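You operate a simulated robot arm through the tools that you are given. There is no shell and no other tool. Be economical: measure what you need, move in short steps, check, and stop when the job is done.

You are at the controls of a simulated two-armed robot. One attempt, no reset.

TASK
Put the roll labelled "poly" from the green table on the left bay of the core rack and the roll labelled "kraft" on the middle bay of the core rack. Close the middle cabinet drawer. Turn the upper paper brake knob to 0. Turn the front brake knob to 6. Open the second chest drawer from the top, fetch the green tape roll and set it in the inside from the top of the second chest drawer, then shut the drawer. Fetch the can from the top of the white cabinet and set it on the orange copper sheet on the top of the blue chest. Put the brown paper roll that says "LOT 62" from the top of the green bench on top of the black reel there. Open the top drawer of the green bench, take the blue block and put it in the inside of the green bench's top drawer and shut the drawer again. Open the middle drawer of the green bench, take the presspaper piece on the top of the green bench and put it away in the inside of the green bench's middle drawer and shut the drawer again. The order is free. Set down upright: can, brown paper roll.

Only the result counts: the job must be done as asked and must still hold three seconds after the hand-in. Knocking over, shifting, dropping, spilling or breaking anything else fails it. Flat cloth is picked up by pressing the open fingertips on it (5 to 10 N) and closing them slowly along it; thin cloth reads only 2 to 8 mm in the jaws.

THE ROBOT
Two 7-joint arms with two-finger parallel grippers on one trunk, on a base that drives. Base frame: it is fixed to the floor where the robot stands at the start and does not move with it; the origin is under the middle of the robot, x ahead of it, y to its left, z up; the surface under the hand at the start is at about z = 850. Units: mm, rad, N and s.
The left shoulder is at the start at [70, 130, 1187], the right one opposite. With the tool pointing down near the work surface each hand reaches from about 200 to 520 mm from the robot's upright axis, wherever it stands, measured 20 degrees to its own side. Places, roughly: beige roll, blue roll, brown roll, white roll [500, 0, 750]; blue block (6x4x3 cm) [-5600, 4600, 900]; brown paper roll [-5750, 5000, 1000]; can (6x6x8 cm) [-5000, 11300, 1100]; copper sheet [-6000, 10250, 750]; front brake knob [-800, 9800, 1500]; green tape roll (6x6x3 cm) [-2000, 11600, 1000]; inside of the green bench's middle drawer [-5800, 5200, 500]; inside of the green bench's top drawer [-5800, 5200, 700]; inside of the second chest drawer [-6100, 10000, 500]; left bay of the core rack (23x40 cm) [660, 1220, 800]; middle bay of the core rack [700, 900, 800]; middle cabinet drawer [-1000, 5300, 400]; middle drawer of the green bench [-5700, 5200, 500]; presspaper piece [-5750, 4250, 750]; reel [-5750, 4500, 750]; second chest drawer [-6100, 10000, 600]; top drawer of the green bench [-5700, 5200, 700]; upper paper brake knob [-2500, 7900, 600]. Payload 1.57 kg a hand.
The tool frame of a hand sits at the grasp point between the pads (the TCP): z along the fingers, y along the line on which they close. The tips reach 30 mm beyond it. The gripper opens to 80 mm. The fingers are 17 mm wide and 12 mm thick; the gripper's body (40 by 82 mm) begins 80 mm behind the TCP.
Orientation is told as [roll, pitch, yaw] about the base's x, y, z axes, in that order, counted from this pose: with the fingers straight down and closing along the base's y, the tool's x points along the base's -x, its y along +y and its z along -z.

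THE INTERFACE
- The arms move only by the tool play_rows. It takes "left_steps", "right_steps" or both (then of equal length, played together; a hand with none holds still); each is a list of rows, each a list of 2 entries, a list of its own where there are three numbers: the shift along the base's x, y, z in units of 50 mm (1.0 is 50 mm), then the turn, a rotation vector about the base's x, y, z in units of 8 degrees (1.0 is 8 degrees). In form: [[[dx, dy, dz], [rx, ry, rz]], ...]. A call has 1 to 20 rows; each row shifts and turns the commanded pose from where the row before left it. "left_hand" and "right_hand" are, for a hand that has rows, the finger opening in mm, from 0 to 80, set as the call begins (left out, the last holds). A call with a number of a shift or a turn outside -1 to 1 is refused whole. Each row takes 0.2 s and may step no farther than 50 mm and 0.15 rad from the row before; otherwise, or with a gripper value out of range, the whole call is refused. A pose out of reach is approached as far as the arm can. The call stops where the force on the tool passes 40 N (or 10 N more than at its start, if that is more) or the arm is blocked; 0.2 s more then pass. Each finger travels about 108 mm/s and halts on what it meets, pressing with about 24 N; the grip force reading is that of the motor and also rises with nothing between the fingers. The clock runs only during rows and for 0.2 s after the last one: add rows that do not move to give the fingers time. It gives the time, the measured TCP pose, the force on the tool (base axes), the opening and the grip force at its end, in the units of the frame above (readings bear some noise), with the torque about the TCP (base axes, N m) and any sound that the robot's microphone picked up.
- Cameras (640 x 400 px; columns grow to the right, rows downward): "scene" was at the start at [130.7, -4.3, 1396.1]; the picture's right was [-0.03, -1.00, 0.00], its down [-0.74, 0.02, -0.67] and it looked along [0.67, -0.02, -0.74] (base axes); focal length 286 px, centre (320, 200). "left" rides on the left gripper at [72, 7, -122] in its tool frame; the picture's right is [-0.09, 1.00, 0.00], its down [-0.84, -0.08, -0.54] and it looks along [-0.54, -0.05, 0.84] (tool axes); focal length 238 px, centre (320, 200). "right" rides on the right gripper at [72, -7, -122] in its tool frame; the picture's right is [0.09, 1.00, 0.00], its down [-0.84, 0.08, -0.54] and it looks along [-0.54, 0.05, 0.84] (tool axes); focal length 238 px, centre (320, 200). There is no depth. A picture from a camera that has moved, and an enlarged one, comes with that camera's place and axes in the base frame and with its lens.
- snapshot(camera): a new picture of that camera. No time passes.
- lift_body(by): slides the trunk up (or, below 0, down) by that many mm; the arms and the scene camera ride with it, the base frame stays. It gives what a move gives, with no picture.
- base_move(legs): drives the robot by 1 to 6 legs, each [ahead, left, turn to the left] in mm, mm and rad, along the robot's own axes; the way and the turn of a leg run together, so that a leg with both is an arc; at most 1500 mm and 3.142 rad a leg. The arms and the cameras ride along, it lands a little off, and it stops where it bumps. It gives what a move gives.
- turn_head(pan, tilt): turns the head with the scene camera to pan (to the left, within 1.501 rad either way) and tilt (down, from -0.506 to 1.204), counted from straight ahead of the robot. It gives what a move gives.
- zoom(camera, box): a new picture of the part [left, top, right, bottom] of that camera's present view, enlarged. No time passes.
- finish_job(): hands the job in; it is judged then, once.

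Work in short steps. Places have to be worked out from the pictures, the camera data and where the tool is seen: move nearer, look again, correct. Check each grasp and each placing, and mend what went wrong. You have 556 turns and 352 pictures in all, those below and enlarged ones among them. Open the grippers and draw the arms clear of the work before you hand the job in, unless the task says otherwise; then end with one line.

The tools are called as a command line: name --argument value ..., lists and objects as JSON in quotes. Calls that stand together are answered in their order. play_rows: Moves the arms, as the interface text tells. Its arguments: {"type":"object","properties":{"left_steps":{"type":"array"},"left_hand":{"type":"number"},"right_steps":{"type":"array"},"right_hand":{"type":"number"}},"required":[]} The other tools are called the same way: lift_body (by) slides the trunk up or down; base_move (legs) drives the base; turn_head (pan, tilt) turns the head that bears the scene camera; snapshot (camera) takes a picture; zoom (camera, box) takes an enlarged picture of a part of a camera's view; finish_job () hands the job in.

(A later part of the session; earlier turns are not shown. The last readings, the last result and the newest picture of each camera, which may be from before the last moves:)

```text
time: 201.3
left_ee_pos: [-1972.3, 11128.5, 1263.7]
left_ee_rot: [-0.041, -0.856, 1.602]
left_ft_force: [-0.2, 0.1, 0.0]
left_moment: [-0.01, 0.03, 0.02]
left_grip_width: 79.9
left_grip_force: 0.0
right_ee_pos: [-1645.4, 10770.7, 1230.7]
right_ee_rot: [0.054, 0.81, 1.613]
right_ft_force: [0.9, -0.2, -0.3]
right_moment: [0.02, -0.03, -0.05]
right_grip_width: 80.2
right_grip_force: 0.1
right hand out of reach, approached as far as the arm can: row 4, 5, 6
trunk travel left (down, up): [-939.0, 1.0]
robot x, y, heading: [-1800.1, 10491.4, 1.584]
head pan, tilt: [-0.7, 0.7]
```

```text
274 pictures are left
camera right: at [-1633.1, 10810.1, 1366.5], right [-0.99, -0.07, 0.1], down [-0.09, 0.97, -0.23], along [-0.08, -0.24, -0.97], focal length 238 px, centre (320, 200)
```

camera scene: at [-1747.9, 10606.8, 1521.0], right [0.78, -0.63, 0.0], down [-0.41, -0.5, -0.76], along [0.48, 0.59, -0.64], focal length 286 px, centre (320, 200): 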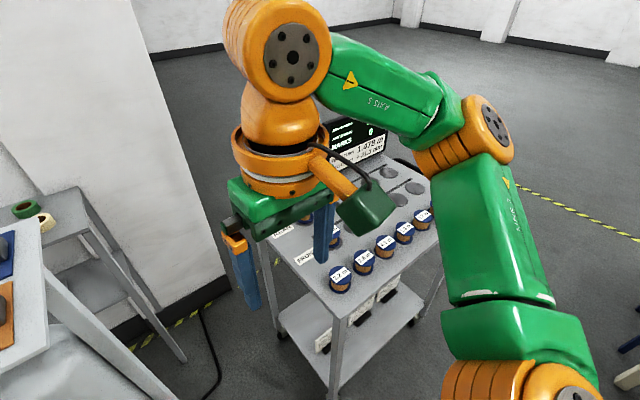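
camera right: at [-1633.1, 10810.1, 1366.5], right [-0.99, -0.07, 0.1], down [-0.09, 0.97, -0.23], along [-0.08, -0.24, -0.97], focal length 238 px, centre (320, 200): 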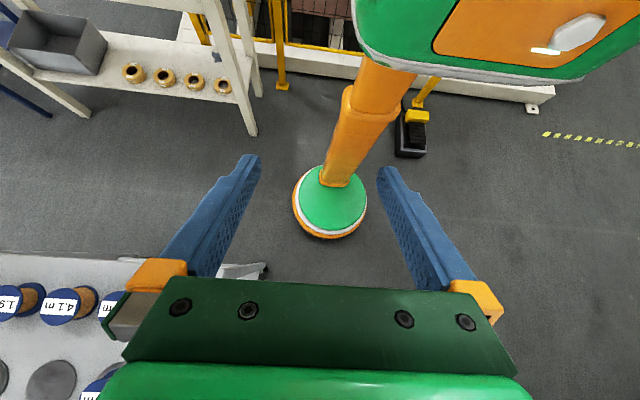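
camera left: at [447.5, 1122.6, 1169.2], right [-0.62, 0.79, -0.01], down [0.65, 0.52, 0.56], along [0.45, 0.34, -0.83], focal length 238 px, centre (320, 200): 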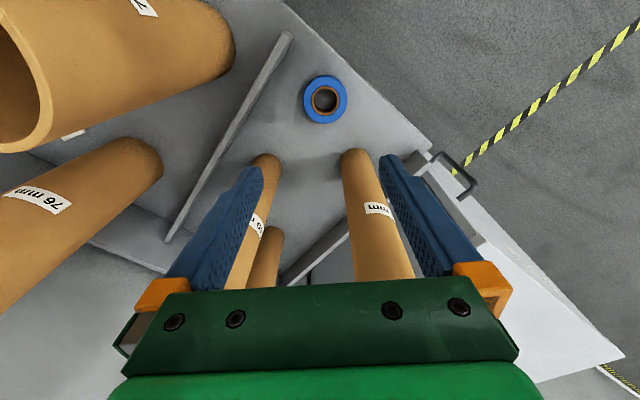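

The base is round, radius ≈ 210 mm. Left of the stand is more open space, so I restore both hands and drive around to about (-2530,11150).

play_rows --left_steps '[[[0, -0.9, 0], [-1, 0, 0]], [[0, -0.9, 0], [-1, 0, 0]], [[0, -0.9, 0], [-1, 0, 0]], [[0, -0.9, 0], [-1, 0, 0]], [[0, -0.9, 0], [-1, 0, 0]], [[0, -0.9, 0], [-1, 0, 0]], [[0, -0.9, 0], [-0.1, 0, 0]]]' --right_steps '[[[0, 0.1, 0.1], [1, 0, 0]], [[0, 0.1, 0.1], [1, 0, 0]], [[0, 0, 0.1], [1, 0, 0]], [[0, 0, 0.1], [1, 0, 0]], [[0, 0, 0.1], [1, 0, 0]], [[0, 0, 0.1], [0.8, 0, 0]], [[0, 0, 0], [0, 0, 0]]]'

base_move --legs '[[0, 740, 0], [450, 0, 0], [0, 0, -0.6]]'

turn_head --pan -0.3 --tilt 0.55

snapshot --camera "scene"

```text
time: 202.9
left_ee_pos: [-1971.6, 10812.0, 1263.8]
left_ee_rot: [-0.018, -0.005, 1.592]
left_ft_force: [-0.8, 0.5, 0.8]
left_moment: [0.03, 0.01, 0.0]
left_grip_width: 80.1
left_grip_force: 0.0
right_ee_pos: [-1648.1, 10778.9, 1261.4]
right_ee_rot: [0.02, -0.001, 1.598]
right_ft_force: [-0.1, 1.4, 0.3]
right_moment: [0.01, 0.0, 0.0]
right_grip_width: 79.8
right_grip_force: 0.0
trunk travel left (down, up): [-939.0, 1.0]
robot x, y, heading: [-1801.7, 10492.4, 1.589]
head pan, tilt: [-0.7, 0.7]
```

```text
time: 210.9
left_ee_pos: [-2501.4, 11288.6, 1263.6]
left_ee_rot: [-0.018, -0.004, 0.962]
left_ft_force: [-0.3, 0.3, -0.1]
left_moment: [0.0, 0.0, -0.01]
left_grip_width: 80.0
left_grip_force: 0.1
right_ee_pos: [-2259.7, 11072.8, 1261.8]
right_ee_rot: [0.02, 0.003, 0.972]
right_ft_force: [-0.1, 0.8, -0.4]
right_moment: [0.01, -0.01, 0.01]
right_grip_width: 80.1
right_grip_force: 0.1
trunk travel left (down, up): [-939.0, 1.0]
robot x, y, heading: [-2552.8, 10927.5, 0.963]
head pan, tilt: [-0.7, 0.7]
```

```text
time: 211.8
left_ee_pos: [-2501.6, 11288.3, 1263.1]
left_ee_rot: [-0.017, -0.005, 0.963]
left_ft_force: [0.3, 0.6, 0.1]
left_moment: [-0.03, 0.01, -0.02]
left_grip_width: 80.2
left_grip_force: 0.1
right_ee_pos: [-2258.8, 11070.3, 1260.6]
right_ee_rot: [0.021, 0.002, 0.971]
right_ft_force: [0.2, 0.8, -0.6]
right_moment: [0.0, 0.01, -0.02]
right_grip_width: 80.2
right_grip_force: 0.1
trunk travel left (down, up): [-939.0, 1.0]
robot x, y, heading: [-2549.5, 10930.0, 0.964]
head pan, tilt: [-0.3, 0.55]
```

```text
273 pictures are left
camera scene: at [-2452.6, 11023.5, 1534.1], right [0.61, -0.79, 0.0], down [-0.41, -0.32, -0.85], along [0.67, 0.52, -0.52], focal length 286 px, centre (320, 200)
```

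scene: 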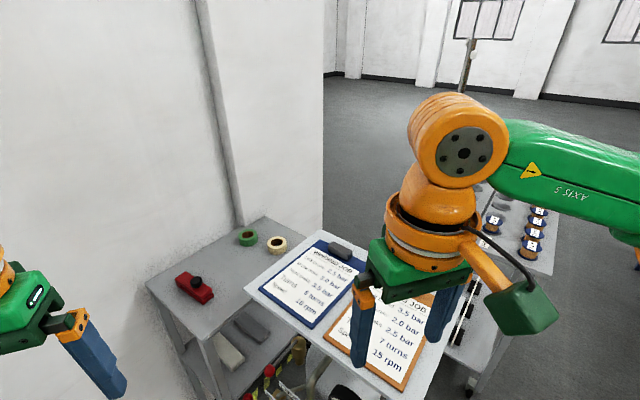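

Clear view: green roll ≈(-2030,11641), shelf z≈930; slab z≈1050 right of me. I pull the left hand back, drive to ≈(-2500,11290), and lower the trunk a bit.

play_rows --left_steps '[[[-0.5, -0.7, 0], [0, 0, 0]], [[-0.5, -0.7, 0], [0, 0, 0]]]'

base_move --legs '[[320, 160, 0]]'

snapshot --camera "right"

snapshot --camera "scene"

```text
time: 212.4
left_ee_pos: [-2553.9, 11216.7, 1264.0]
left_ee_rot: [-0.017, -0.008, 0.965]
left_ft_force: [0.2, -0.1, -0.2]
left_moment: [0.01, -0.03, 0.02]
left_grip_width: 79.8
left_grip_force: 0.1
right_ee_pos: [-2260.6, 11068.3, 1261.6]
right_ee_rot: [0.019, -0.001, 0.972]
right_ft_force: [-0.2, -0.9, 0.9]
right_moment: [0.04, -0.01, -0.01]
right_grip_width: 80.3
right_grip_force: 0.0
trunk travel left (down, up): [-939.0, 1.0]
robot x, y, heading: [-2554.5, 10931.4, 0.955]
head pan, tilt: [-0.3, 0.55]
```

```text
time: 214.7
left_ee_pos: [-2500.5, 11568.9, 1263.6]
left_ee_rot: [-0.015, -0.008, 0.963]
left_ft_force: [0.4, -0.3, 0.6]
left_moment: [0.04, -0.01, -0.01]
left_grip_width: 79.9
left_grip_force: 0.0
right_ee_pos: [-2207.5, 11422.3, 1261.2]
right_ee_rot: [0.023, -0.001, 0.972]
right_ft_force: [0.5, -0.6, -0.1]
right_moment: [0.02, 0.0, 0.0]
right_grip_width: 80.3
right_grip_force: 0.1
trunk travel left (down, up): [-939.0, 1.0]
robot x, y, heading: [-2504.2, 11285.3, 0.965]
head pan, tilt: [-0.3, 0.55]
```

```text
272 pictures are left
camera right: at [-2240.5, 11356.2, 1383.6], right [-0.87, 0.49, 0.02], down [0.42, 0.73, 0.54], along [0.25, 0.49, -0.84], focal length 238 px, centre (320, 200)
```

right: 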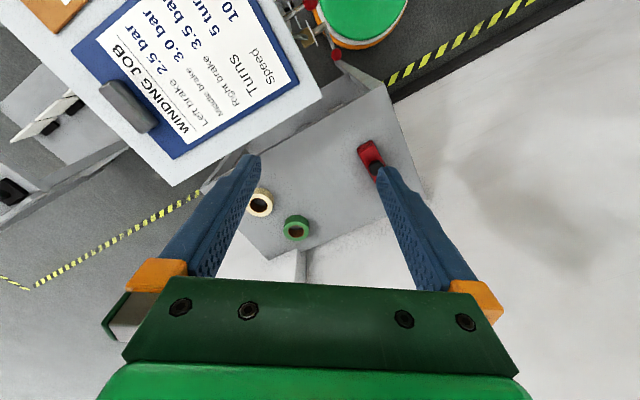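

```text
271 pictures are left
camera scene: at [-2401.9, 11373.5, 1534.4], right [0.61, -0.79, 0.0], down [-0.41, -0.32, -0.85], along [0.67, 0.53, -0.52], focal length 286 px, centre (320, 200)
```

scene: 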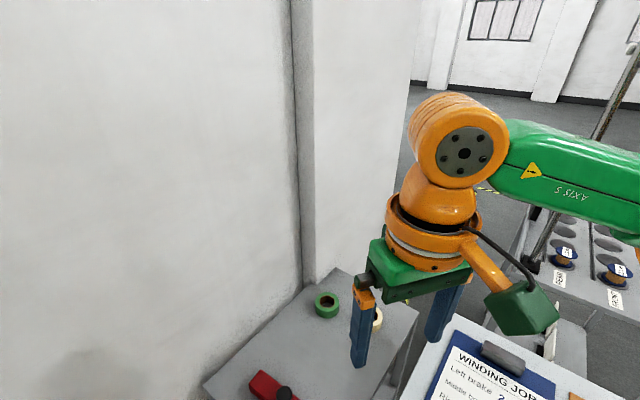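

Roll at (-2029,11647). Move the right hand over the shelf, tilting it 45° forward along its heading.

play_rows --right_steps '[[[0.433, 0.517, 0], [0.77, -0.53, 0]], [[0.433, 0.517, 0], [0.77, -0.53, 0]], [[0.433, 0.517, 0], [0.77, -0.53, 0]], [[0.433, 0.517, 0], [0.77, -0.53, 0]], [[0.433, 0.517, 0], [0.77, -0.53, 0]], [[0.433, 0.517, 0], [0.77, -0.53, 0]]]'

lift_body --by -180

snapshot --camera "right"

snapshot --camera "scene"

```text
time: 216.1
left_ee_pos: [-2499.9, 11573.2, 1263.7]
left_ee_rot: [-0.015, -0.006, 0.963]
left_ft_force: [0.5, 1.5, -0.7]
left_moment: [-0.01, 0.0, -0.02]
left_grip_width: 80.1
left_grip_force: 0.0
right_ee_pos: [-2078.6, 11583.0, 1261.4]
right_ee_rot: [0.018, -0.784, 0.973]
right_ft_force: [0.1, -0.5, 0.3]
right_moment: [0.0, -0.05, 0.01]
right_grip_width: 79.6
right_grip_force: 0.0
trunk travel left (down, up): [-939.0, 1.0]
robot x, y, heading: [-2501.6, 11286.2, 0.959]
head pan, tilt: [-0.3, 0.55]
```

```text
time: 218.1
left_ee_pos: [-2500.7, 11572.4, 1083.9]
left_ee_rot: [-0.017, -0.007, 0.965]
left_ft_force: [0.1, 0.2, -0.2]
left_moment: [0.0, 0.02, -0.05]
left_grip_width: 80.1
left_grip_force: 0.1
right_ee_pos: [-2079.8, 11582.5, 1081.0]
right_ee_rot: [0.016, -0.781, 0.973]
right_ft_force: [0.5, -0.4, 0.1]
right_moment: [0.02, -0.01, 0.01]
right_grip_width: 80.0
right_grip_force: 0.1
trunk travel left (down, up): [-759.0, 181.0]
robot x, y, heading: [-2502.4, 11282.0, 0.959]
head pan, tilt: [-0.3, 0.55]
```

```text
270 pictures are left
camera right: at [-2149.3, 11462.7, 1117.1], right [-0.87, 0.5, -0.05], down [0.06, 0.21, 0.98], along [0.5, 0.84, -0.22], focal length 238 px, centre (320, 200)
```

right: 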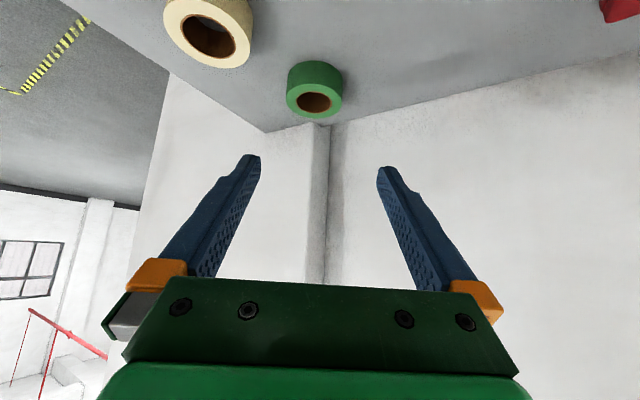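

```text
269 pictures are left
camera scene: at [-2401.4, 11377.3, 1354.2], right [0.61, -0.79, 0.0], down [-0.41, -0.32, -0.85], along [0.67, 0.52, -0.52], focal length 286 px, centre (320, 200)
```

scene: 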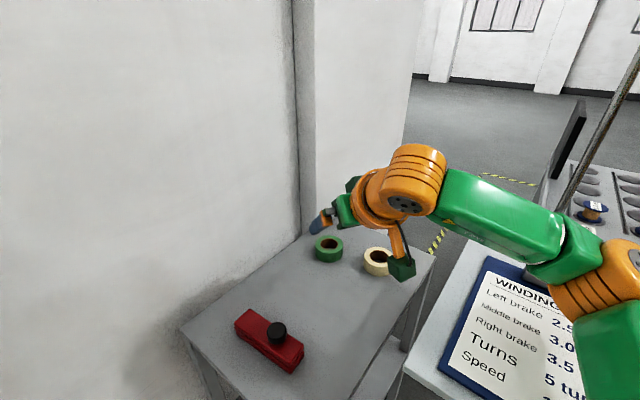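

Move to 100 mm before the grasp along the tool axis.

play_rows --right_steps '[[[0.1, 0, -0.5], [0, 0, 0]], [[0.1, 0, -0.5], [0, 0, 0]], [[0, 0, 0], [0, 0, 0]]]'

snapshot --camera "right"

```text
time: 218.9
left_ee_pos: [-2501.3, 11572.7, 1084.0]
left_ee_rot: [-0.018, -0.004, 0.963]
left_ft_force: [1.3, 1.4, 0.6]
left_moment: [0.0, 0.01, 0.04]
left_grip_width: 80.1
left_grip_force: 0.1
right_ee_pos: [-2071.0, 11581.3, 1030.6]
right_ee_rot: [0.017, -0.782, 0.972]
right_ft_force: [0.3, -0.2, -0.3]
right_moment: [0.0, 0.02, -0.01]
right_grip_width: 79.9
right_grip_force: 0.0
trunk travel left (down, up): [-759.0, 181.0]
robot x, y, heading: [-2501.8, 11283.5, 0.964]
head pan, tilt: [-0.3, 0.55]
```

```text
268 pictures are left
camera right: at [-2140.8, 11462.2, 1066.8], right [-0.87, 0.5, -0.05], down [0.06, 0.21, 0.98], along [0.5, 0.84, -0.21], focal length 238 px, centre (320, 200)
```

right: 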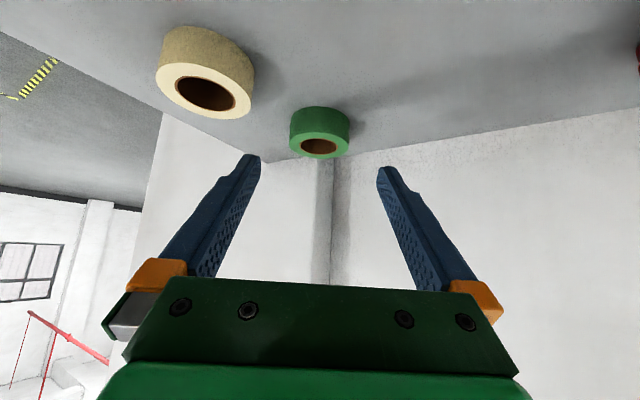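

Centred laterally. Advance along the tool axis to the roll.

play_rows --right_hand 76 --right_steps '[[[0.2, 0.29, -0.355], [0, 0, 0]], [[0.2, 0.29, -0.355], [0, 0, 0]], [[0.2, 0.29, -0.355], [0, 0, 0]], [[0.12, 0.17, -0.22], [0, 0, 0]], [[0, 0, 0], [0, 0, 0]]]'

snapshot --camera "right"

zoom --camera "scene" --box '[260, 170, 460, 320]'

```text
time: 220.1
left_ee_pos: [-2508.2, 11569.9, 1086.9]
left_ee_rot: [-0.021, -0.013, 0.963]
left_ft_force: [-0.1, -0.7, 0.1]
left_moment: [0.04, -0.01, -0.02]
left_grip_width: 79.9
left_grip_force: 0.1
right_ee_pos: [-2037.6, 11628.7, 976.9]
right_ee_rot: [0.009, -0.792, 0.977]
right_ft_force: [0.8, 0.1, 0.2]
right_moment: [0.02, -0.01, 0.02]
right_grip_width: 75.9
right_grip_force: 0.0
trunk travel left (down, up): [-759.0, 181.0]
robot x, y, heading: [-2502.9, 11283.7, 0.963]
head pan, tilt: [-0.3, 0.55]
```

```text
267 pictures are left
camera right: at [-2108.0, 11509.7, 1010.0], right [-0.87, 0.5, -0.06], down [0.05, 0.21, 0.98], along [0.5, 0.84, -0.2], focal length 238 px, centre (320, 200)
```

right: 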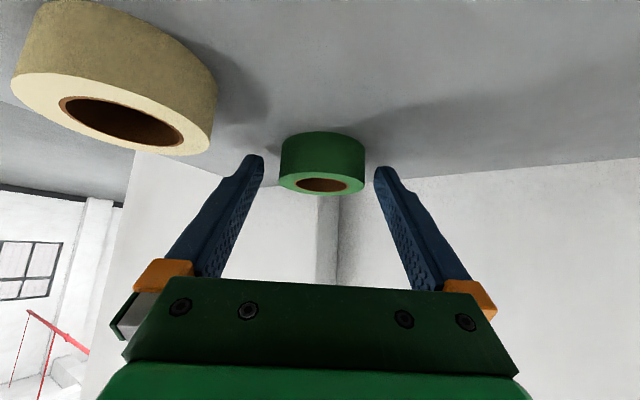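

```text
2.67 times, centred on (360, 245) of scene
camera zoom: at [-2410.6, 11371.7, 1356.6], right [0.61, -0.79, 0.0], down [-0.41, -0.32, -0.86], along [0.68, 0.53, -0.52], focal length 763 px, centre (213, 80)
```

zoom: 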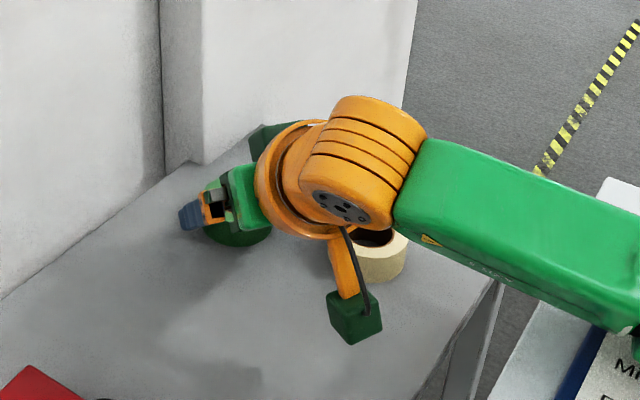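

Advance ~21 mm further and close.

play_rows --right_steps '[[[0.085, 0.123, -0.15], [0, 0, 0]], [[0.085, 0.123, -0.16], [0, 0, 0]], [[0, 0, 0], [0, 0, 0]]]'

play_rows --right_hand 0 --right_steps '[[[0, 0, 0], [0, 0, 0]], [[0, 0, 0], [0, 0, 0]], [[0, 0, 0], [0, 0, 0]], [[0, 0, 0], [0, 0, 0]]]'

snapshot --camera "right"

```text
time: 220.9
left_ee_pos: [-2505.0, 11561.6, 1089.3]
left_ee_rot: [-0.016, -0.021, 0.959]
left_ft_force: [-0.2, 0.2, 0.6]
left_moment: [0.01, 0.04, -0.04]
left_grip_width: 80.1
left_grip_force: 0.1
right_ee_pos: [-2026.2, 11635.4, 971.5]
right_ee_rot: [0.017, -0.813, 0.968]
right_ft_force: [-0.6, 0.1, -0.3]
right_moment: [-0.02, 0.0, -0.02]
right_grip_width: 75.8
right_grip_force: 0.1
trunk travel left (down, up): [-759.0, 181.0]
robot x, y, heading: [-2502.1, 11280.6, 0.958]
head pan, tilt: [-0.3, 0.55]
```

```text
time: 221.9
left_ee_pos: [-2509.5, 11561.1, 1088.6]
left_ee_rot: [-0.017, -0.022, 0.962]
left_ft_force: [-0.5, 0.1, -0.1]
left_moment: [0.04, -0.01, 0.0]
left_grip_width: 79.9
left_grip_force: 0.0
right_ee_pos: [-2032.7, 11637.5, 971.1]
right_ee_rot: [0.014, -0.812, 0.974]
right_ft_force: [0.5, -0.1, 1.0]
right_moment: [0.01, -0.02, 0.0]
right_grip_width: 54.1
right_grip_force: 24.3
trunk travel left (down, up): [-759.0, 181.0]
robot x, y, heading: [-2502.1, 11288.1, 0.961]
head pan, tilt: [-0.3, 0.55]
```

```text
265 pictures are left
camera right: at [-2102.1, 11517.4, 1002.0], right [-0.86, 0.5, -0.06], down [0.04, 0.19, 0.98], along [0.5, 0.85, -0.19], focal length 238 px, centre (320, 200)
```

right: 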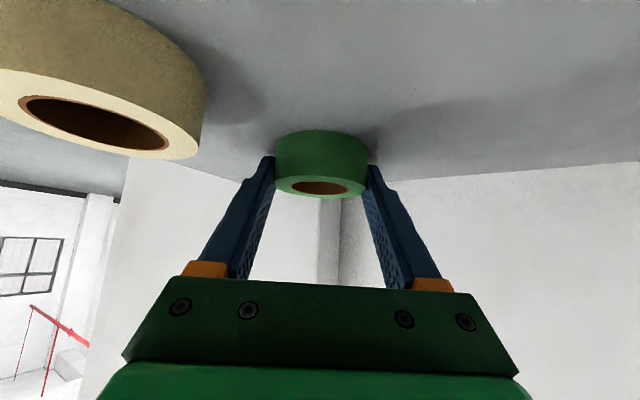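

Grip 54 mm (a chord), and the torso readings shifted slightly – maybe arm touches something. Look at the scene.

snapshot --camera "scene"

turn_head --pan -0.9 --tilt 0.8

snapshot --camera "scene"

```text
264 pictures are left
camera scene: at [-2413.7, 11362.5, 1358.8], right [0.61, -0.79, 0.0], down [-0.4, -0.31, -0.86], along [0.68, 0.53, -0.51], focal length 286 px, centre (320, 200)
```

scene: 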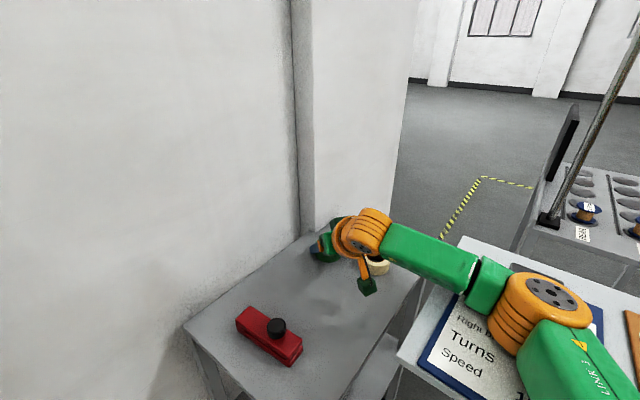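

```text
time: 222.9
left_ee_pos: [-2514.3, 11562.3, 1087.5]
left_ee_rot: [-0.023, -0.024, 0.965]
left_ft_force: [0.7, -0.1, -0.2]
left_moment: [0.01, -0.01, 0.0]
left_grip_width: 80.0
left_grip_force: 0.1
right_ee_pos: [-2035.1, 11639.0, 970.4]
right_ee_rot: [0.007, -0.813, 0.98]
right_ft_force: [3.4, -0.6, 10.3]
right_moment: [-0.15, -0.3, 0.03]
right_grip_width: 54.2
right_grip_force: 23.6
trunk travel left (down, up): [-759.0, 181.0]
robot x, y, heading: [-2505.5, 11282.6, 0.962]
head pan, tilt: [-0.901, 0.799]
```

```text
263 pictures are left
camera scene: at [-2409.3, 11313.7, 1336.0], right [0.06, -1.0, -0.01], down [-0.71, -0.04, -0.71], along [0.71, 0.05, -0.71], focal length 286 px, centre (320, 200)
```

scene: 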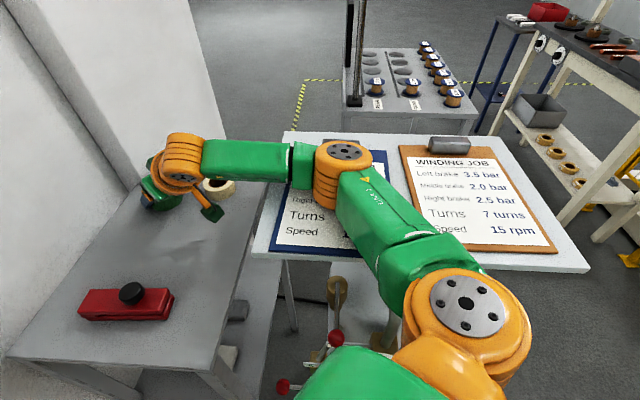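

The elbow is leaning on the clipboard slab. The roll is gripped, so raise the trunk gently to lift both.

lift_body --by 30

snapshot --camera "right"

```text
time: 223.6
left_ee_pos: [-2501.9, 11571.6, 1111.5]
left_ee_rot: [-0.017, -0.009, 0.964]
left_ft_force: [0.1, -0.8, -0.5]
left_moment: [0.01, -0.02, -0.03]
left_grip_width: 80.1
left_grip_force: 0.0
right_ee_pos: [-2027.2, 11646.7, 980.4]
right_ee_rot: [0.015, -0.779, 0.974]
right_ft_force: [0.5, 0.7, -0.7]
right_moment: [-0.02, -0.02, -0.02]
right_grip_width: 54.4
right_grip_force: 24.0
trunk travel left (down, up): [-789.0, 151.0]
robot x, y, heading: [-2502.1, 11283.4, 0.96]
head pan, tilt: [-0.901, 0.799]
```

```text
262 pictures are left
camera right: at [-2097.0, 11527.0, 1016.1], right [-0.87, 0.49, -0.05], down [0.06, 0.21, 0.97], along [0.49, 0.84, -0.22], focal length 238 px, centre (320, 200)
```

right: 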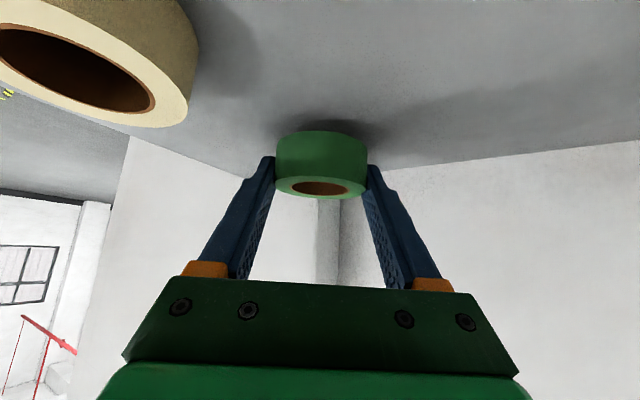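

Roll is lifted; torso relaxed. Raise to the top.

lift_body --by 150

snapshot --camera "scene"

snapshot --camera "right"

```text
time: 225.4
left_ee_pos: [-2499.8, 11572.6, 1263.4]
left_ee_rot: [-0.016, -0.006, 0.963]
left_ft_force: [0.0, 0.3, -0.4]
left_moment: [0.0, -0.01, 0.03]
left_grip_width: 80.0
left_grip_force: 0.0
right_ee_pos: [-2026.1, 11645.5, 1132.2]
right_ee_rot: [0.018, -0.782, 0.974]
right_ft_force: [0.6, 1.3, -0.5]
right_moment: [-0.02, -0.01, -0.01]
right_grip_width: 54.1
right_grip_force: 23.9
trunk travel left (down, up): [-939.0, 1.0]
robot x, y, heading: [-2501.3, 11285.0, 0.962]
head pan, tilt: [-0.901, 0.799]
```

```text
261 pictures are left
camera scene: at [-2391.4, 11327.4, 1512.7], right [0.06, -1.0, 0.0], down [-0.72, -0.04, -0.7], along [0.7, 0.04, -0.72], focal length 286 px, centre (320, 200)
```

scene: 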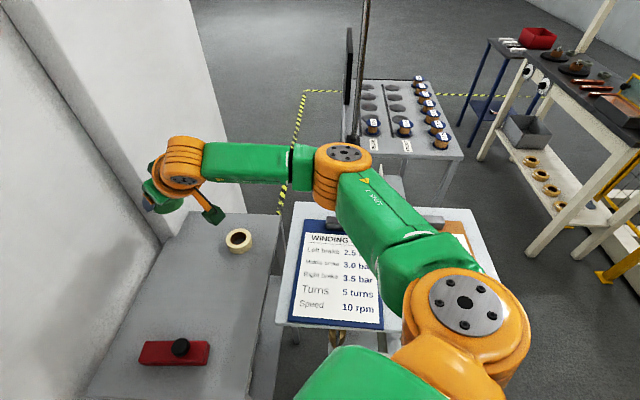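

```text
260 pictures are left
camera right: at [-2094.6, 11527.1, 1166.9], right [-0.87, 0.5, -0.05], down [0.06, 0.21, 0.98], along [0.5, 0.84, -0.22], focal length 238 px, centre (320, 200)
```

right: 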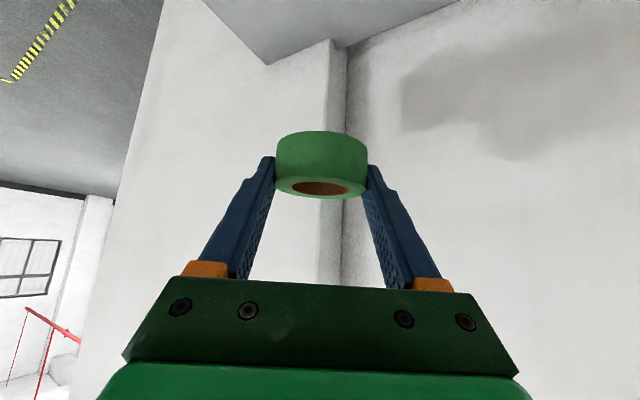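

Good. Retract the arm with the roll level, back out and turn toward the blue chest.

play_rows --right_steps '[[[-0.3, -0.3, 0.6], [0, 0, 0]], [[-0.65, -0.65, 0.5], [0, 0, 0]], [[-0.65, -0.65, 0.4], [0, 0, 0]], [[-0.65, -0.65, 0.4], [0, 0, 0]], [[-0.65, -0.65, 0.3], [0, 0, 0]], [[-0.65, -0.65, 0], [0, 0, 0]]]'

base_move --legs '[[-350, 0, 0], [0, 0, 2.18], [1000, 300, 0], [1000, 500, 0]]'

turn_head --pan 0.0 --tilt 0.3

snapshot --camera "scene"

```text
refused: row 2 steps farther than a row can; nothing moved
```

```text
time: 243.0
left_ee_pos: [-4925.9, 10056.4, 1263.7]
left_ee_rot: [-0.017, -0.007, 3.129]
left_ft_force: [0.3, 0.2, 0.5]
left_moment: [0.01, 0.01, -0.05]
left_grip_width: 79.8
left_grip_force: 0.1
right_ee_pos: [-5252.6, 10411.1, 1130.7]
right_ee_rot: [0.018, -0.784, 3.137]
right_ft_force: [0.2, 0.4, 0.0]
right_moment: [0.0, 0.01, 0.03]
right_grip_width: 54.3
right_grip_force: 23.6
trunk travel left (down, up): [-939.0, 1.0]
robot x, y, heading: [-4685.8, 10216.1, 3.119]
head pan, tilt: [-0.901, 0.799]
```

```text
time: 244.2
left_ee_pos: [-4927.0, 10057.5, 1263.1]
left_ee_rot: [-0.018, -0.005, 3.126]
left_ft_force: [0.9, -0.4, 0.6]
left_moment: [0.0, 0.02, -0.01]
left_grip_width: 80.2
left_grip_force: 0.1
right_ee_pos: [-5252.5, 10410.1, 1132.0]
right_ee_rot: [0.018, -0.782, 3.136]
right_ft_force: [0.0, 0.4, -0.5]
right_moment: [0.01, 0.0, -0.02]
right_grip_width: 54.3
right_grip_force: 23.8
trunk travel left (down, up): [-939.0, 1.0]
robot x, y, heading: [-4688.1, 10218.4, 3.126]
head pan, tilt: [0.0, 0.3]
```

```text
259 pictures are left
camera scene: at [-4827.9, 10218.5, 1557.1], right [0.02, 1.0, 0.0], down [0.3, -0.01, -0.96], along [-0.95, 0.02, -0.3], focal length 286 px, centre (320, 200)
```

scene: 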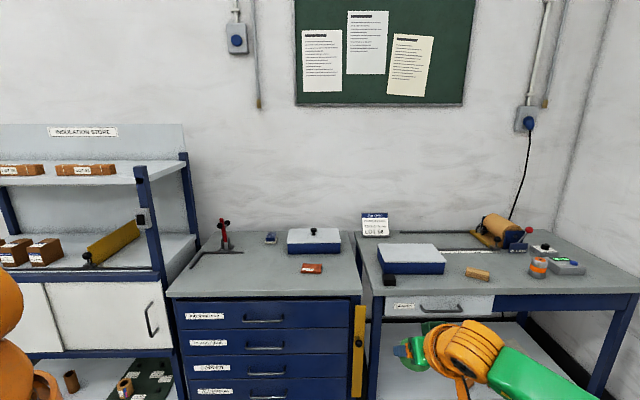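

Arrived (arm stayed extended but all clear). The blue chest is ahead; zoom on its top and drawer labels.

zoom --camera "scene" --box '[160, 200, 400, 400]'

zoom --camera "scene" --box '[340, 190, 620, 350]'

```text
2.00 times, centred on (280, 300) of scene
camera zoom: at [-4827.9, 10218.5, 1557.1], right [0.02, 1.0, 0.0], down [0.3, -0.01, -0.96], along [-0.95, 0.02, -0.3], focal length 572 px, centre (400, 0)
```

zoom: 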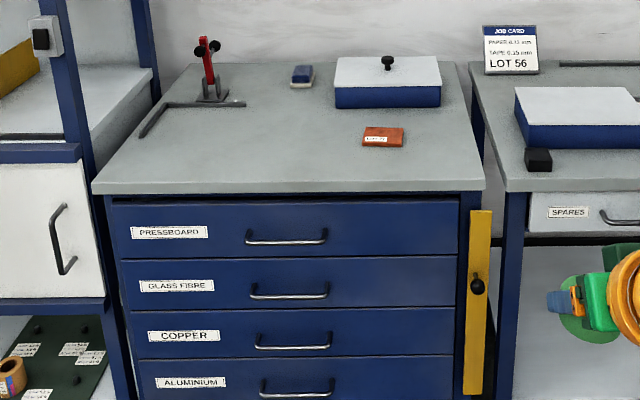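

```text
2.29 times, centred on (480, 270) of scene
camera zoom: at [-4827.9, 10218.5, 1557.1], right [0.02, 1.0, 0.0], down [0.3, -0.01, -0.96], along [-0.95, 0.02, -0.3], focal length 654 px, centre (-46, 40)
```

zoom: 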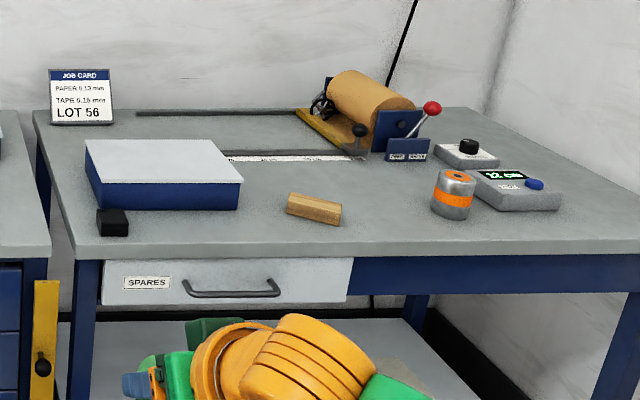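

Second drawer is "GLASS FIBRE", handle ≈(-5770,10004,605); copper sheet on top. I retract the right arm (roll kept level, high) and turn the left hand horizontal.

play_rows --right_steps '[[[0.66, 0, 0.56], [0, 0, 0]], [[0.66, 0, 0.56], [0, 0, 0]], [[0.66, 0, 0.56], [0, 0, 0]], [[0.66, 0, 0.56], [0, 0, 0]], [[0.66, 0, 0.56], [0, 0, 0]], [[0.66, 0, 0.56], [0, 0, 0]], [[0.66, 0, 0.56], [0, 0, 0]]]'

play_rows --left_steps '[[[-0.3, 0, 0.3], [0, 1, 0]], [[-0.3, 0, 0.3], [0, 1, 0]], [[-0.3, 0, 0.3], [0, 1, 0]], [[-0.3, 0, 0.3], [0, 1, 0]], [[-0.3, 0, 0.3], [0, 1, 0]], [[-0.3, 0, 0.3], [0, 1, 0]], [[-0.3, 0, 0.2], [0, 1, 0]], [[-0.3, 0, 0.2], [0, 1, 0]], [[-0.3, 0, 0.2], [0, 1, 0]], [[-0.3, 0, 0], [0, 1, 0]], [[-0.3, 0, 0], [0, 1, 0]], [[0, 0, 0], [0, 0.25, 0]]]'

snapshot --camera "scene"

```text
time: 245.8
left_ee_pos: [-4926.1, 10057.8, 1263.3]
left_ee_rot: [-0.019, -0.006, 3.128]
left_ft_force: [0.5, -0.2, 0.7]
left_moment: [0.03, 0.01, 0.0]
left_grip_width: 80.0
left_grip_force: 0.0
right_ee_pos: [-5020.5, 10410.3, 1326.9]
right_ee_rot: [0.015, -0.784, 3.139]
right_ft_force: [-0.1, -0.1, -0.6]
right_moment: [-0.04, 0.02, -0.04]
right_grip_width: 54.3
right_grip_force: 24.1
trunk travel left (down, up): [-939.0, 1.0]
robot x, y, heading: [-4688.5, 10215.8, 3.123]
head pan, tilt: [0.0, 0.3]
```

```text
time: 248.4
left_ee_pos: [-5111.6, 10058.1, 1400.1]
left_ee_rot: [1.951, -1.556, 1.173]
left_ft_force: [0.0, 0.0, 0.6]
left_moment: [0.0, -0.01, -0.01]
left_grip_width: 79.8
left_grip_force: 0.1
left hand out of reach, approached as far as the arm can: row 10, 11, 12
right_ee_pos: [-5023.1, 10409.8, 1326.6]
right_ee_rot: [0.017, -0.782, 3.136]
right_ft_force: [-0.8, -0.3, -0.5]
right_moment: [-0.01, 0.01, 0.03]
right_grip_width: 54.4
right_grip_force: 23.7
trunk travel left (down, up): [-939.0, 1.0]
robot x, y, heading: [-4684.3, 10216.7, 3.122]
head pan, tilt: [0.0, 0.3]
```

```text
256 pictures are left
camera scene: at [-4828.1, 10218.3, 1557.1], right [0.02, 1.0, 0.0], down [0.3, -0.01, -0.96], along [-0.96, 0.02, -0.3], focal length 286 px, centre (320, 200)
```

scene: 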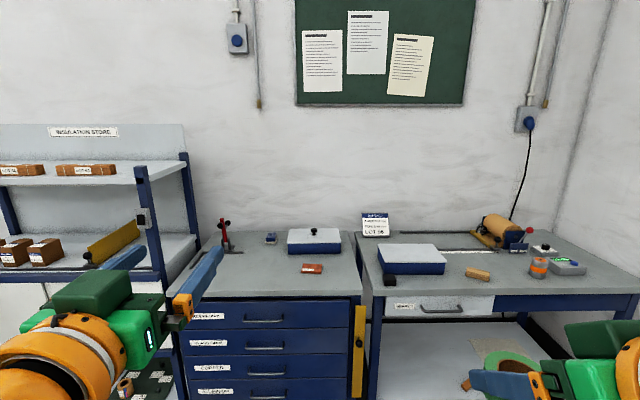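

Left hand horizontal. Roll it 90° so the fingers close vertically.

play_rows --left_steps '[[[0, 0, 0], [1, 0, 0]], [[0, 0, 0], [1, 0, 0]], [[0, 0, 0], [1, 0, 0]], [[0, 0, 0], [1, 0, 0]], [[0, 0, 0], [1, 0, 0]], [[0, 0, 0], [1, 0, 0]], [[0, 0, 0], [1, 0, 0]], [[0, 0, 0], [1, 0, 0]], [[0, 0, 0], [1, 0, 0]], [[0, 0, 0], [1, 0, 0]], [[0, 0, 0], [1, 0, 0]], [[0, 0, 0], [0.25, 0, 0]]]'

snapshot --camera "left"

```text
time: 251.0
left_ee_pos: [-5110.8, 10059.4, 1400.2]
left_ee_rot: [-1.586, -0.012, -1.565]
left_ft_force: [-0.3, 0.2, 0.1]
left_moment: [0.0, -0.01, 0.03]
left_grip_width: 79.9
left_grip_force: 0.0
right_ee_pos: [-5022.7, 10409.9, 1327.8]
right_ee_rot: [0.017, -0.781, 3.138]
right_ft_force: [0.1, 0.8, -1.0]
right_moment: [0.02, -0.01, 0.01]
right_grip_width: 54.4
right_grip_force: 24.0
trunk travel left (down, up): [-939.0, 1.0]
robot x, y, heading: [-4687.0, 10218.3, 3.127]
head pan, tilt: [0.0, 0.3]
```

```text
255 pictures are left
camera left: at [-4990.7, 10132.2, 1391.2], right [-0.01, -0.1, -0.99], down [0.55, -0.83, 0.08], along [-0.84, -0.54, 0.07], focal length 238 px, centre (320, 200)
```

left: 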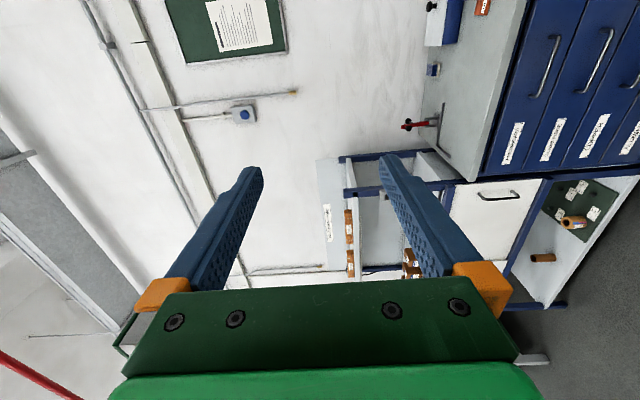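

Works. Lower the trunk so the left hand comes near drawer height, then measure the handle.

lift_body --by -400

lift_body --by -340

turn_head --pan 0.0 --tilt 0.1

snapshot --camera "scene"

snapshot --camera "left"

```text
time: 254.8
left_ee_pos: [-5111.8, 10059.1, 1000.8]
left_ee_rot: [-1.588, -0.016, -1.563]
left_ft_force: [-0.7, 0.4, -0.1]
left_moment: [0.01, -0.01, 0.0]
left_grip_width: 80.1
left_grip_force: 0.1
right_ee_pos: [-5022.2, 10409.9, 927.0]
right_ee_rot: [0.017, -0.782, 3.136]
right_ft_force: [-0.1, 0.0, -1.1]
right_moment: [0.01, 0.0, -0.01]
right_grip_width: 54.4
right_grip_force: 24.3
trunk travel left (down, up): [-539.0, 401.0]
robot x, y, heading: [-4682.6, 10218.1, 3.128]
head pan, tilt: [0.0, 0.3]
```

```text
time: 258.1
left_ee_pos: [-5110.8, 10058.8, 660.4]
left_ee_rot: [-1.585, -0.014, -1.564]
left_ft_force: [-0.4, -0.4, -0.5]
left_moment: [0.0, 0.02, 0.01]
left_grip_width: 79.8
left_grip_force: 0.0
right_ee_pos: [-5023.7, 10409.9, 586.8]
right_ee_rot: [0.018, -0.782, 3.136]
right_ft_force: [0.6, -0.2, -0.7]
right_moment: [-0.03, -0.04, 0.03]
right_grip_width: 54.3
right_grip_force: 23.9
trunk travel left (down, up): [-199.0, 741.0]
robot x, y, heading: [-4687.7, 10214.5, 3.126]
head pan, tilt: [0.0, 0.3]
```

```text
time: 258.9
left_ee_pos: [-5112.4, 10059.3, 662.4]
left_ee_rot: [-1.588, -0.012, -1.563]
left_ft_force: [0.7, -0.1, 0.2]
left_moment: [0.0, -0.03, 0.02]
left_grip_width: 80.1
left_grip_force: 0.1
right_ee_pos: [-5024.4, 10408.5, 587.6]
right_ee_rot: [0.016, -0.781, 3.137]
right_ft_force: [1.2, -0.7, -0.3]
right_moment: [-0.01, 0.01, -0.02]
right_grip_width: 54.3
right_grip_force: 23.8
trunk travel left (down, up): [-199.0, 741.0]
robot x, y, heading: [-4688.4, 10216.6, 3.12]
head pan, tilt: [0.0, 0.099]
```

```text
254 pictures are left
camera scene: at [-4826.5, 10218.2, 835.7], right [0.02, 1.0, 0.0], down [0.1, 0.0, -0.99], along [-0.99, 0.02, -0.1], focal length 286 px, centre (320, 200)
```

scene: 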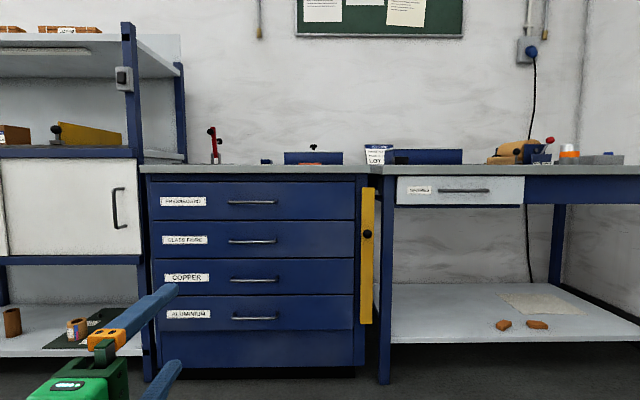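

```text
253 pictures are left
camera left: at [-4990.5, 10132.0, 651.0], right [-0.01, -0.11, -0.99], down [0.55, -0.83, 0.08], along [-0.84, -0.54, 0.07], focal length 238 px, centre (320, 200)
```

left: 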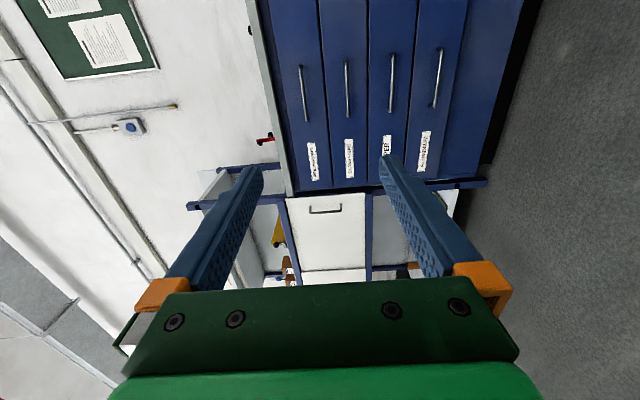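

Handle of drawer 2 at ≈(-5787,10005,594). Align the left hand in y,z and drive 580 mm forward.

play_rows --left_steps '[[[0, -0.5, -0.6], [0, 0, 0]], [[0, -0.58, -0.76], [0, 0, 0]]]'

base_move --legs '[[560, 0, 0]]'

snapshot --camera "left"

snapshot --camera "scene"

```text
time: 259.5
left_ee_pos: [-5134.4, 10011.3, 611.9]
left_ee_rot: [-1.585, -0.015, -1.564]
left_ft_force: [-0.1, 0.2, 0.1]
left_moment: [-0.03, 0.02, 0.02]
left_grip_width: 79.8
left_grip_force: 0.1
left hand out of reach, approached as far as the arm can: row 1, 2
right_ee_pos: [-5022.2, 10410.2, 587.8]
right_ee_rot: [0.017, -0.78, 3.136]
right_ft_force: [0.3, -0.5, -0.6]
right_moment: [-0.02, 0.0, -0.04]
right_grip_width: 54.2
right_grip_force: 23.9
trunk travel left (down, up): [-199.0, 741.0]
robot x, y, heading: [-4685.7, 10220.3, 3.123]
head pan, tilt: [0.0, 0.099]
```

```text
time: 262.7
left_ee_pos: [-5694.3, 10023.7, 612.7]
left_ee_rot: [-1.589, -0.013, -1.567]
left_ft_force: [0.1, 0.2, -1.1]
left_moment: [-0.01, -0.02, -0.04]
left_grip_width: 80.2
left_grip_force: 0.1
right_ee_pos: [-5580.6, 10419.3, 587.8]
right_ee_rot: [0.018, -0.781, 3.135]
right_ft_force: [-0.4, 1.2, -0.8]
right_moment: [0.01, -0.02, -0.02]
right_grip_width: 54.2
right_grip_force: 24.0
trunk travel left (down, up): [-199.0, 741.0]
robot x, y, heading: [-5243.4, 10226.5, 3.123]
head pan, tilt: [0.0, 0.099]
```

```text
252 pictures are left
camera left: at [-5572.0, 10095.5, 601.8], right [-0.01, -0.11, -0.99], down [0.55, -0.83, 0.08], along [-0.84, -0.54, 0.07], focal length 238 px, centre (320, 200)
```

left: 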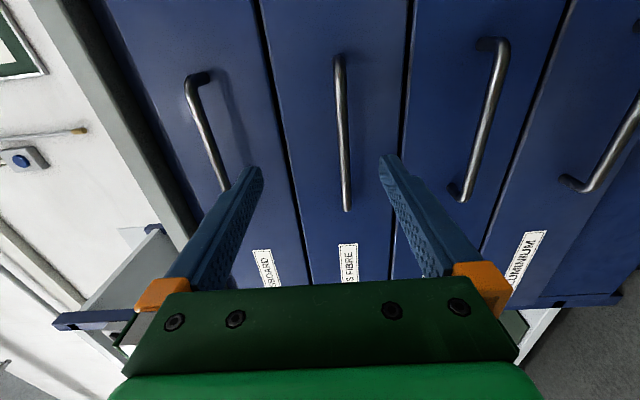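

```text
251 pictures are left
camera scene: at [-5384.9, 10228.5, 835.8], right [0.02, 1.0, 0.0], down [0.1, 0.0, -0.99], along [-0.99, 0.02, -0.1], focal length 286 px, centre (320, 200)
```

scene: 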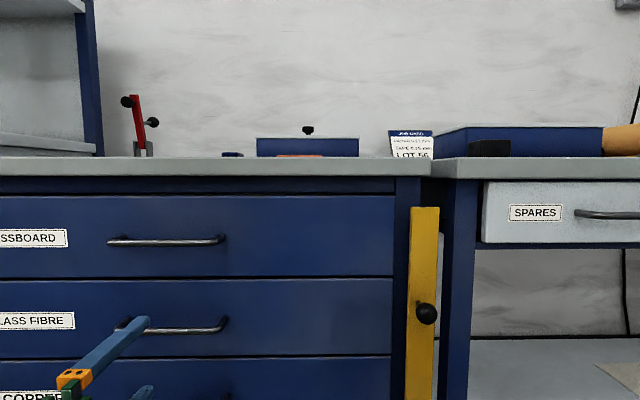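

Handle at z≈592. Lower trunk 20 mm and drive 70 mm forward so the fingers straddle the bar.

lift_body --by -20

base_move --legs '[[70, 0, 0]]'

snapshot --camera "left"

```text
time: 263.3
left_ee_pos: [-5693.6, 10023.1, 590.6]
left_ee_rot: [-1.587, -0.015, -1.567]
left_ft_force: [-0.8, 0.5, -1.0]
left_moment: [0.0, 0.01, -0.02]
left_grip_width: 80.0
left_grip_force: 0.1
right_ee_pos: [-5580.8, 10419.8, 566.8]
right_ee_rot: [0.019, -0.781, 3.137]
right_ft_force: [-0.3, 0.4, -0.6]
right_moment: [-0.01, 0.01, 0.02]
right_grip_width: 54.5
right_grip_force: 23.9
trunk travel left (down, up): [-179.0, 761.0]
robot x, y, heading: [-5241.9, 10228.0, 3.125]
head pan, tilt: [0.0, 0.099]
```

```text
time: 264.4
left_ee_pos: [-5763.8, 10025.1, 590.1]
left_ee_rot: [-1.588, -0.014, -1.568]
left_ft_force: [-0.8, -1.2, -0.3]
left_moment: [-0.01, 0.0, 0.03]
left_grip_width: 80.1
left_grip_force: 0.1
right_ee_pos: [-5652.1, 10422.5, 566.8]
right_ee_rot: [0.016, -0.783, 3.134]
right_ft_force: [0.4, 0.7, -1.5]
right_moment: [0.0, 0.0, 0.02]
right_grip_width: 54.4
right_grip_force: 23.9
trunk travel left (down, up): [-179.0, 761.0]
robot x, y, heading: [-5313.5, 10232.4, 3.12]
head pan, tilt: [0.0, 0.099]
```

```text
250 pictures are left
camera left: at [-5642.5, 10097.0, 581.8], right [-0.01, -0.11, -0.99], down [0.55, -0.83, 0.08], along [-0.84, -0.54, 0.07], focal length 238 px, centre (320, 200)
```

left: 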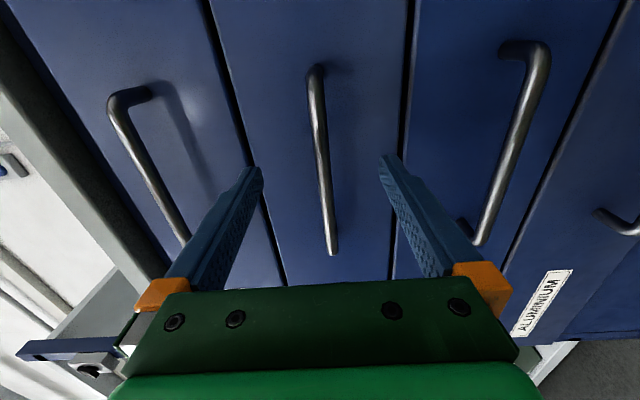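

The bar lies just at the fingertips; go 14 mm further and close.

base_move --legs '[[15, 0, 0]]'

play_rows --left_hand 0 --left_steps '[[[0, 0, 0], [0, 0, 0]], [[0, 0, 0], [0, 0, 0]], [[0, 0, 0], [0, 0, 0]], [[0, 0, 0], [0, 0, 0]]]'

snapshot --camera "left"

```text
time: 265.1
left_ee_pos: [-5779.4, 10025.4, 591.5]
left_ee_rot: [-1.585, -0.014, -1.569]
left_ft_force: [-0.5, 0.4, 0.3]
left_moment: [-0.02, 0.03, -0.03]
left_grip_width: 80.1
left_grip_force: 0.0
right_ee_pos: [-5666.7, 10422.2, 566.9]
right_ee_rot: [0.019, -0.782, 3.134]
right_ft_force: [-0.7, 0.2, 0.9]
right_moment: [0.0, 0.02, 0.01]
right_grip_width: 54.5
right_grip_force: 23.7
trunk travel left (down, up): [-179.0, 761.0]
robot x, y, heading: [-5328.9, 10229.6, 3.12]
head pan, tilt: [0.0, 0.099]
```

```text
time: 266.1
left_ee_pos: [-5779.9, 10023.9, 591.3]
left_ee_rot: [-1.588, -0.013, -1.564]
left_ft_force: [5.9, -3.5, -0.4]
left_moment: [0.0, -0.03, 0.12]
left_grip_width: 0.0
left_grip_force: 21.5
right_ee_pos: [-5665.0, 10421.3, 567.7]
right_ee_rot: [0.016, -0.783, 3.135]
right_ft_force: [0.7, -0.5, -1.4]
right_moment: [0.02, 0.0, -0.01]
right_grip_width: 54.6
right_grip_force: 24.1
trunk travel left (down, up): [-179.0, 761.0]
robot x, y, heading: [-5329.6, 10230.3, 3.122]
head pan, tilt: [0.0, 0.099]
```

```text
249 pictures are left
camera left: at [-5657.0, 10096.7, 582.3], right [-0.02, -0.11, -0.99], down [0.55, -0.83, 0.08], along [-0.84, -0.54, 0.07], focal length 238 px, centre (320, 200)
```

left: 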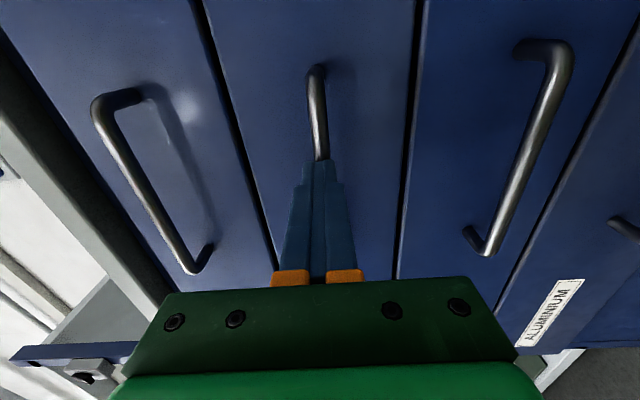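

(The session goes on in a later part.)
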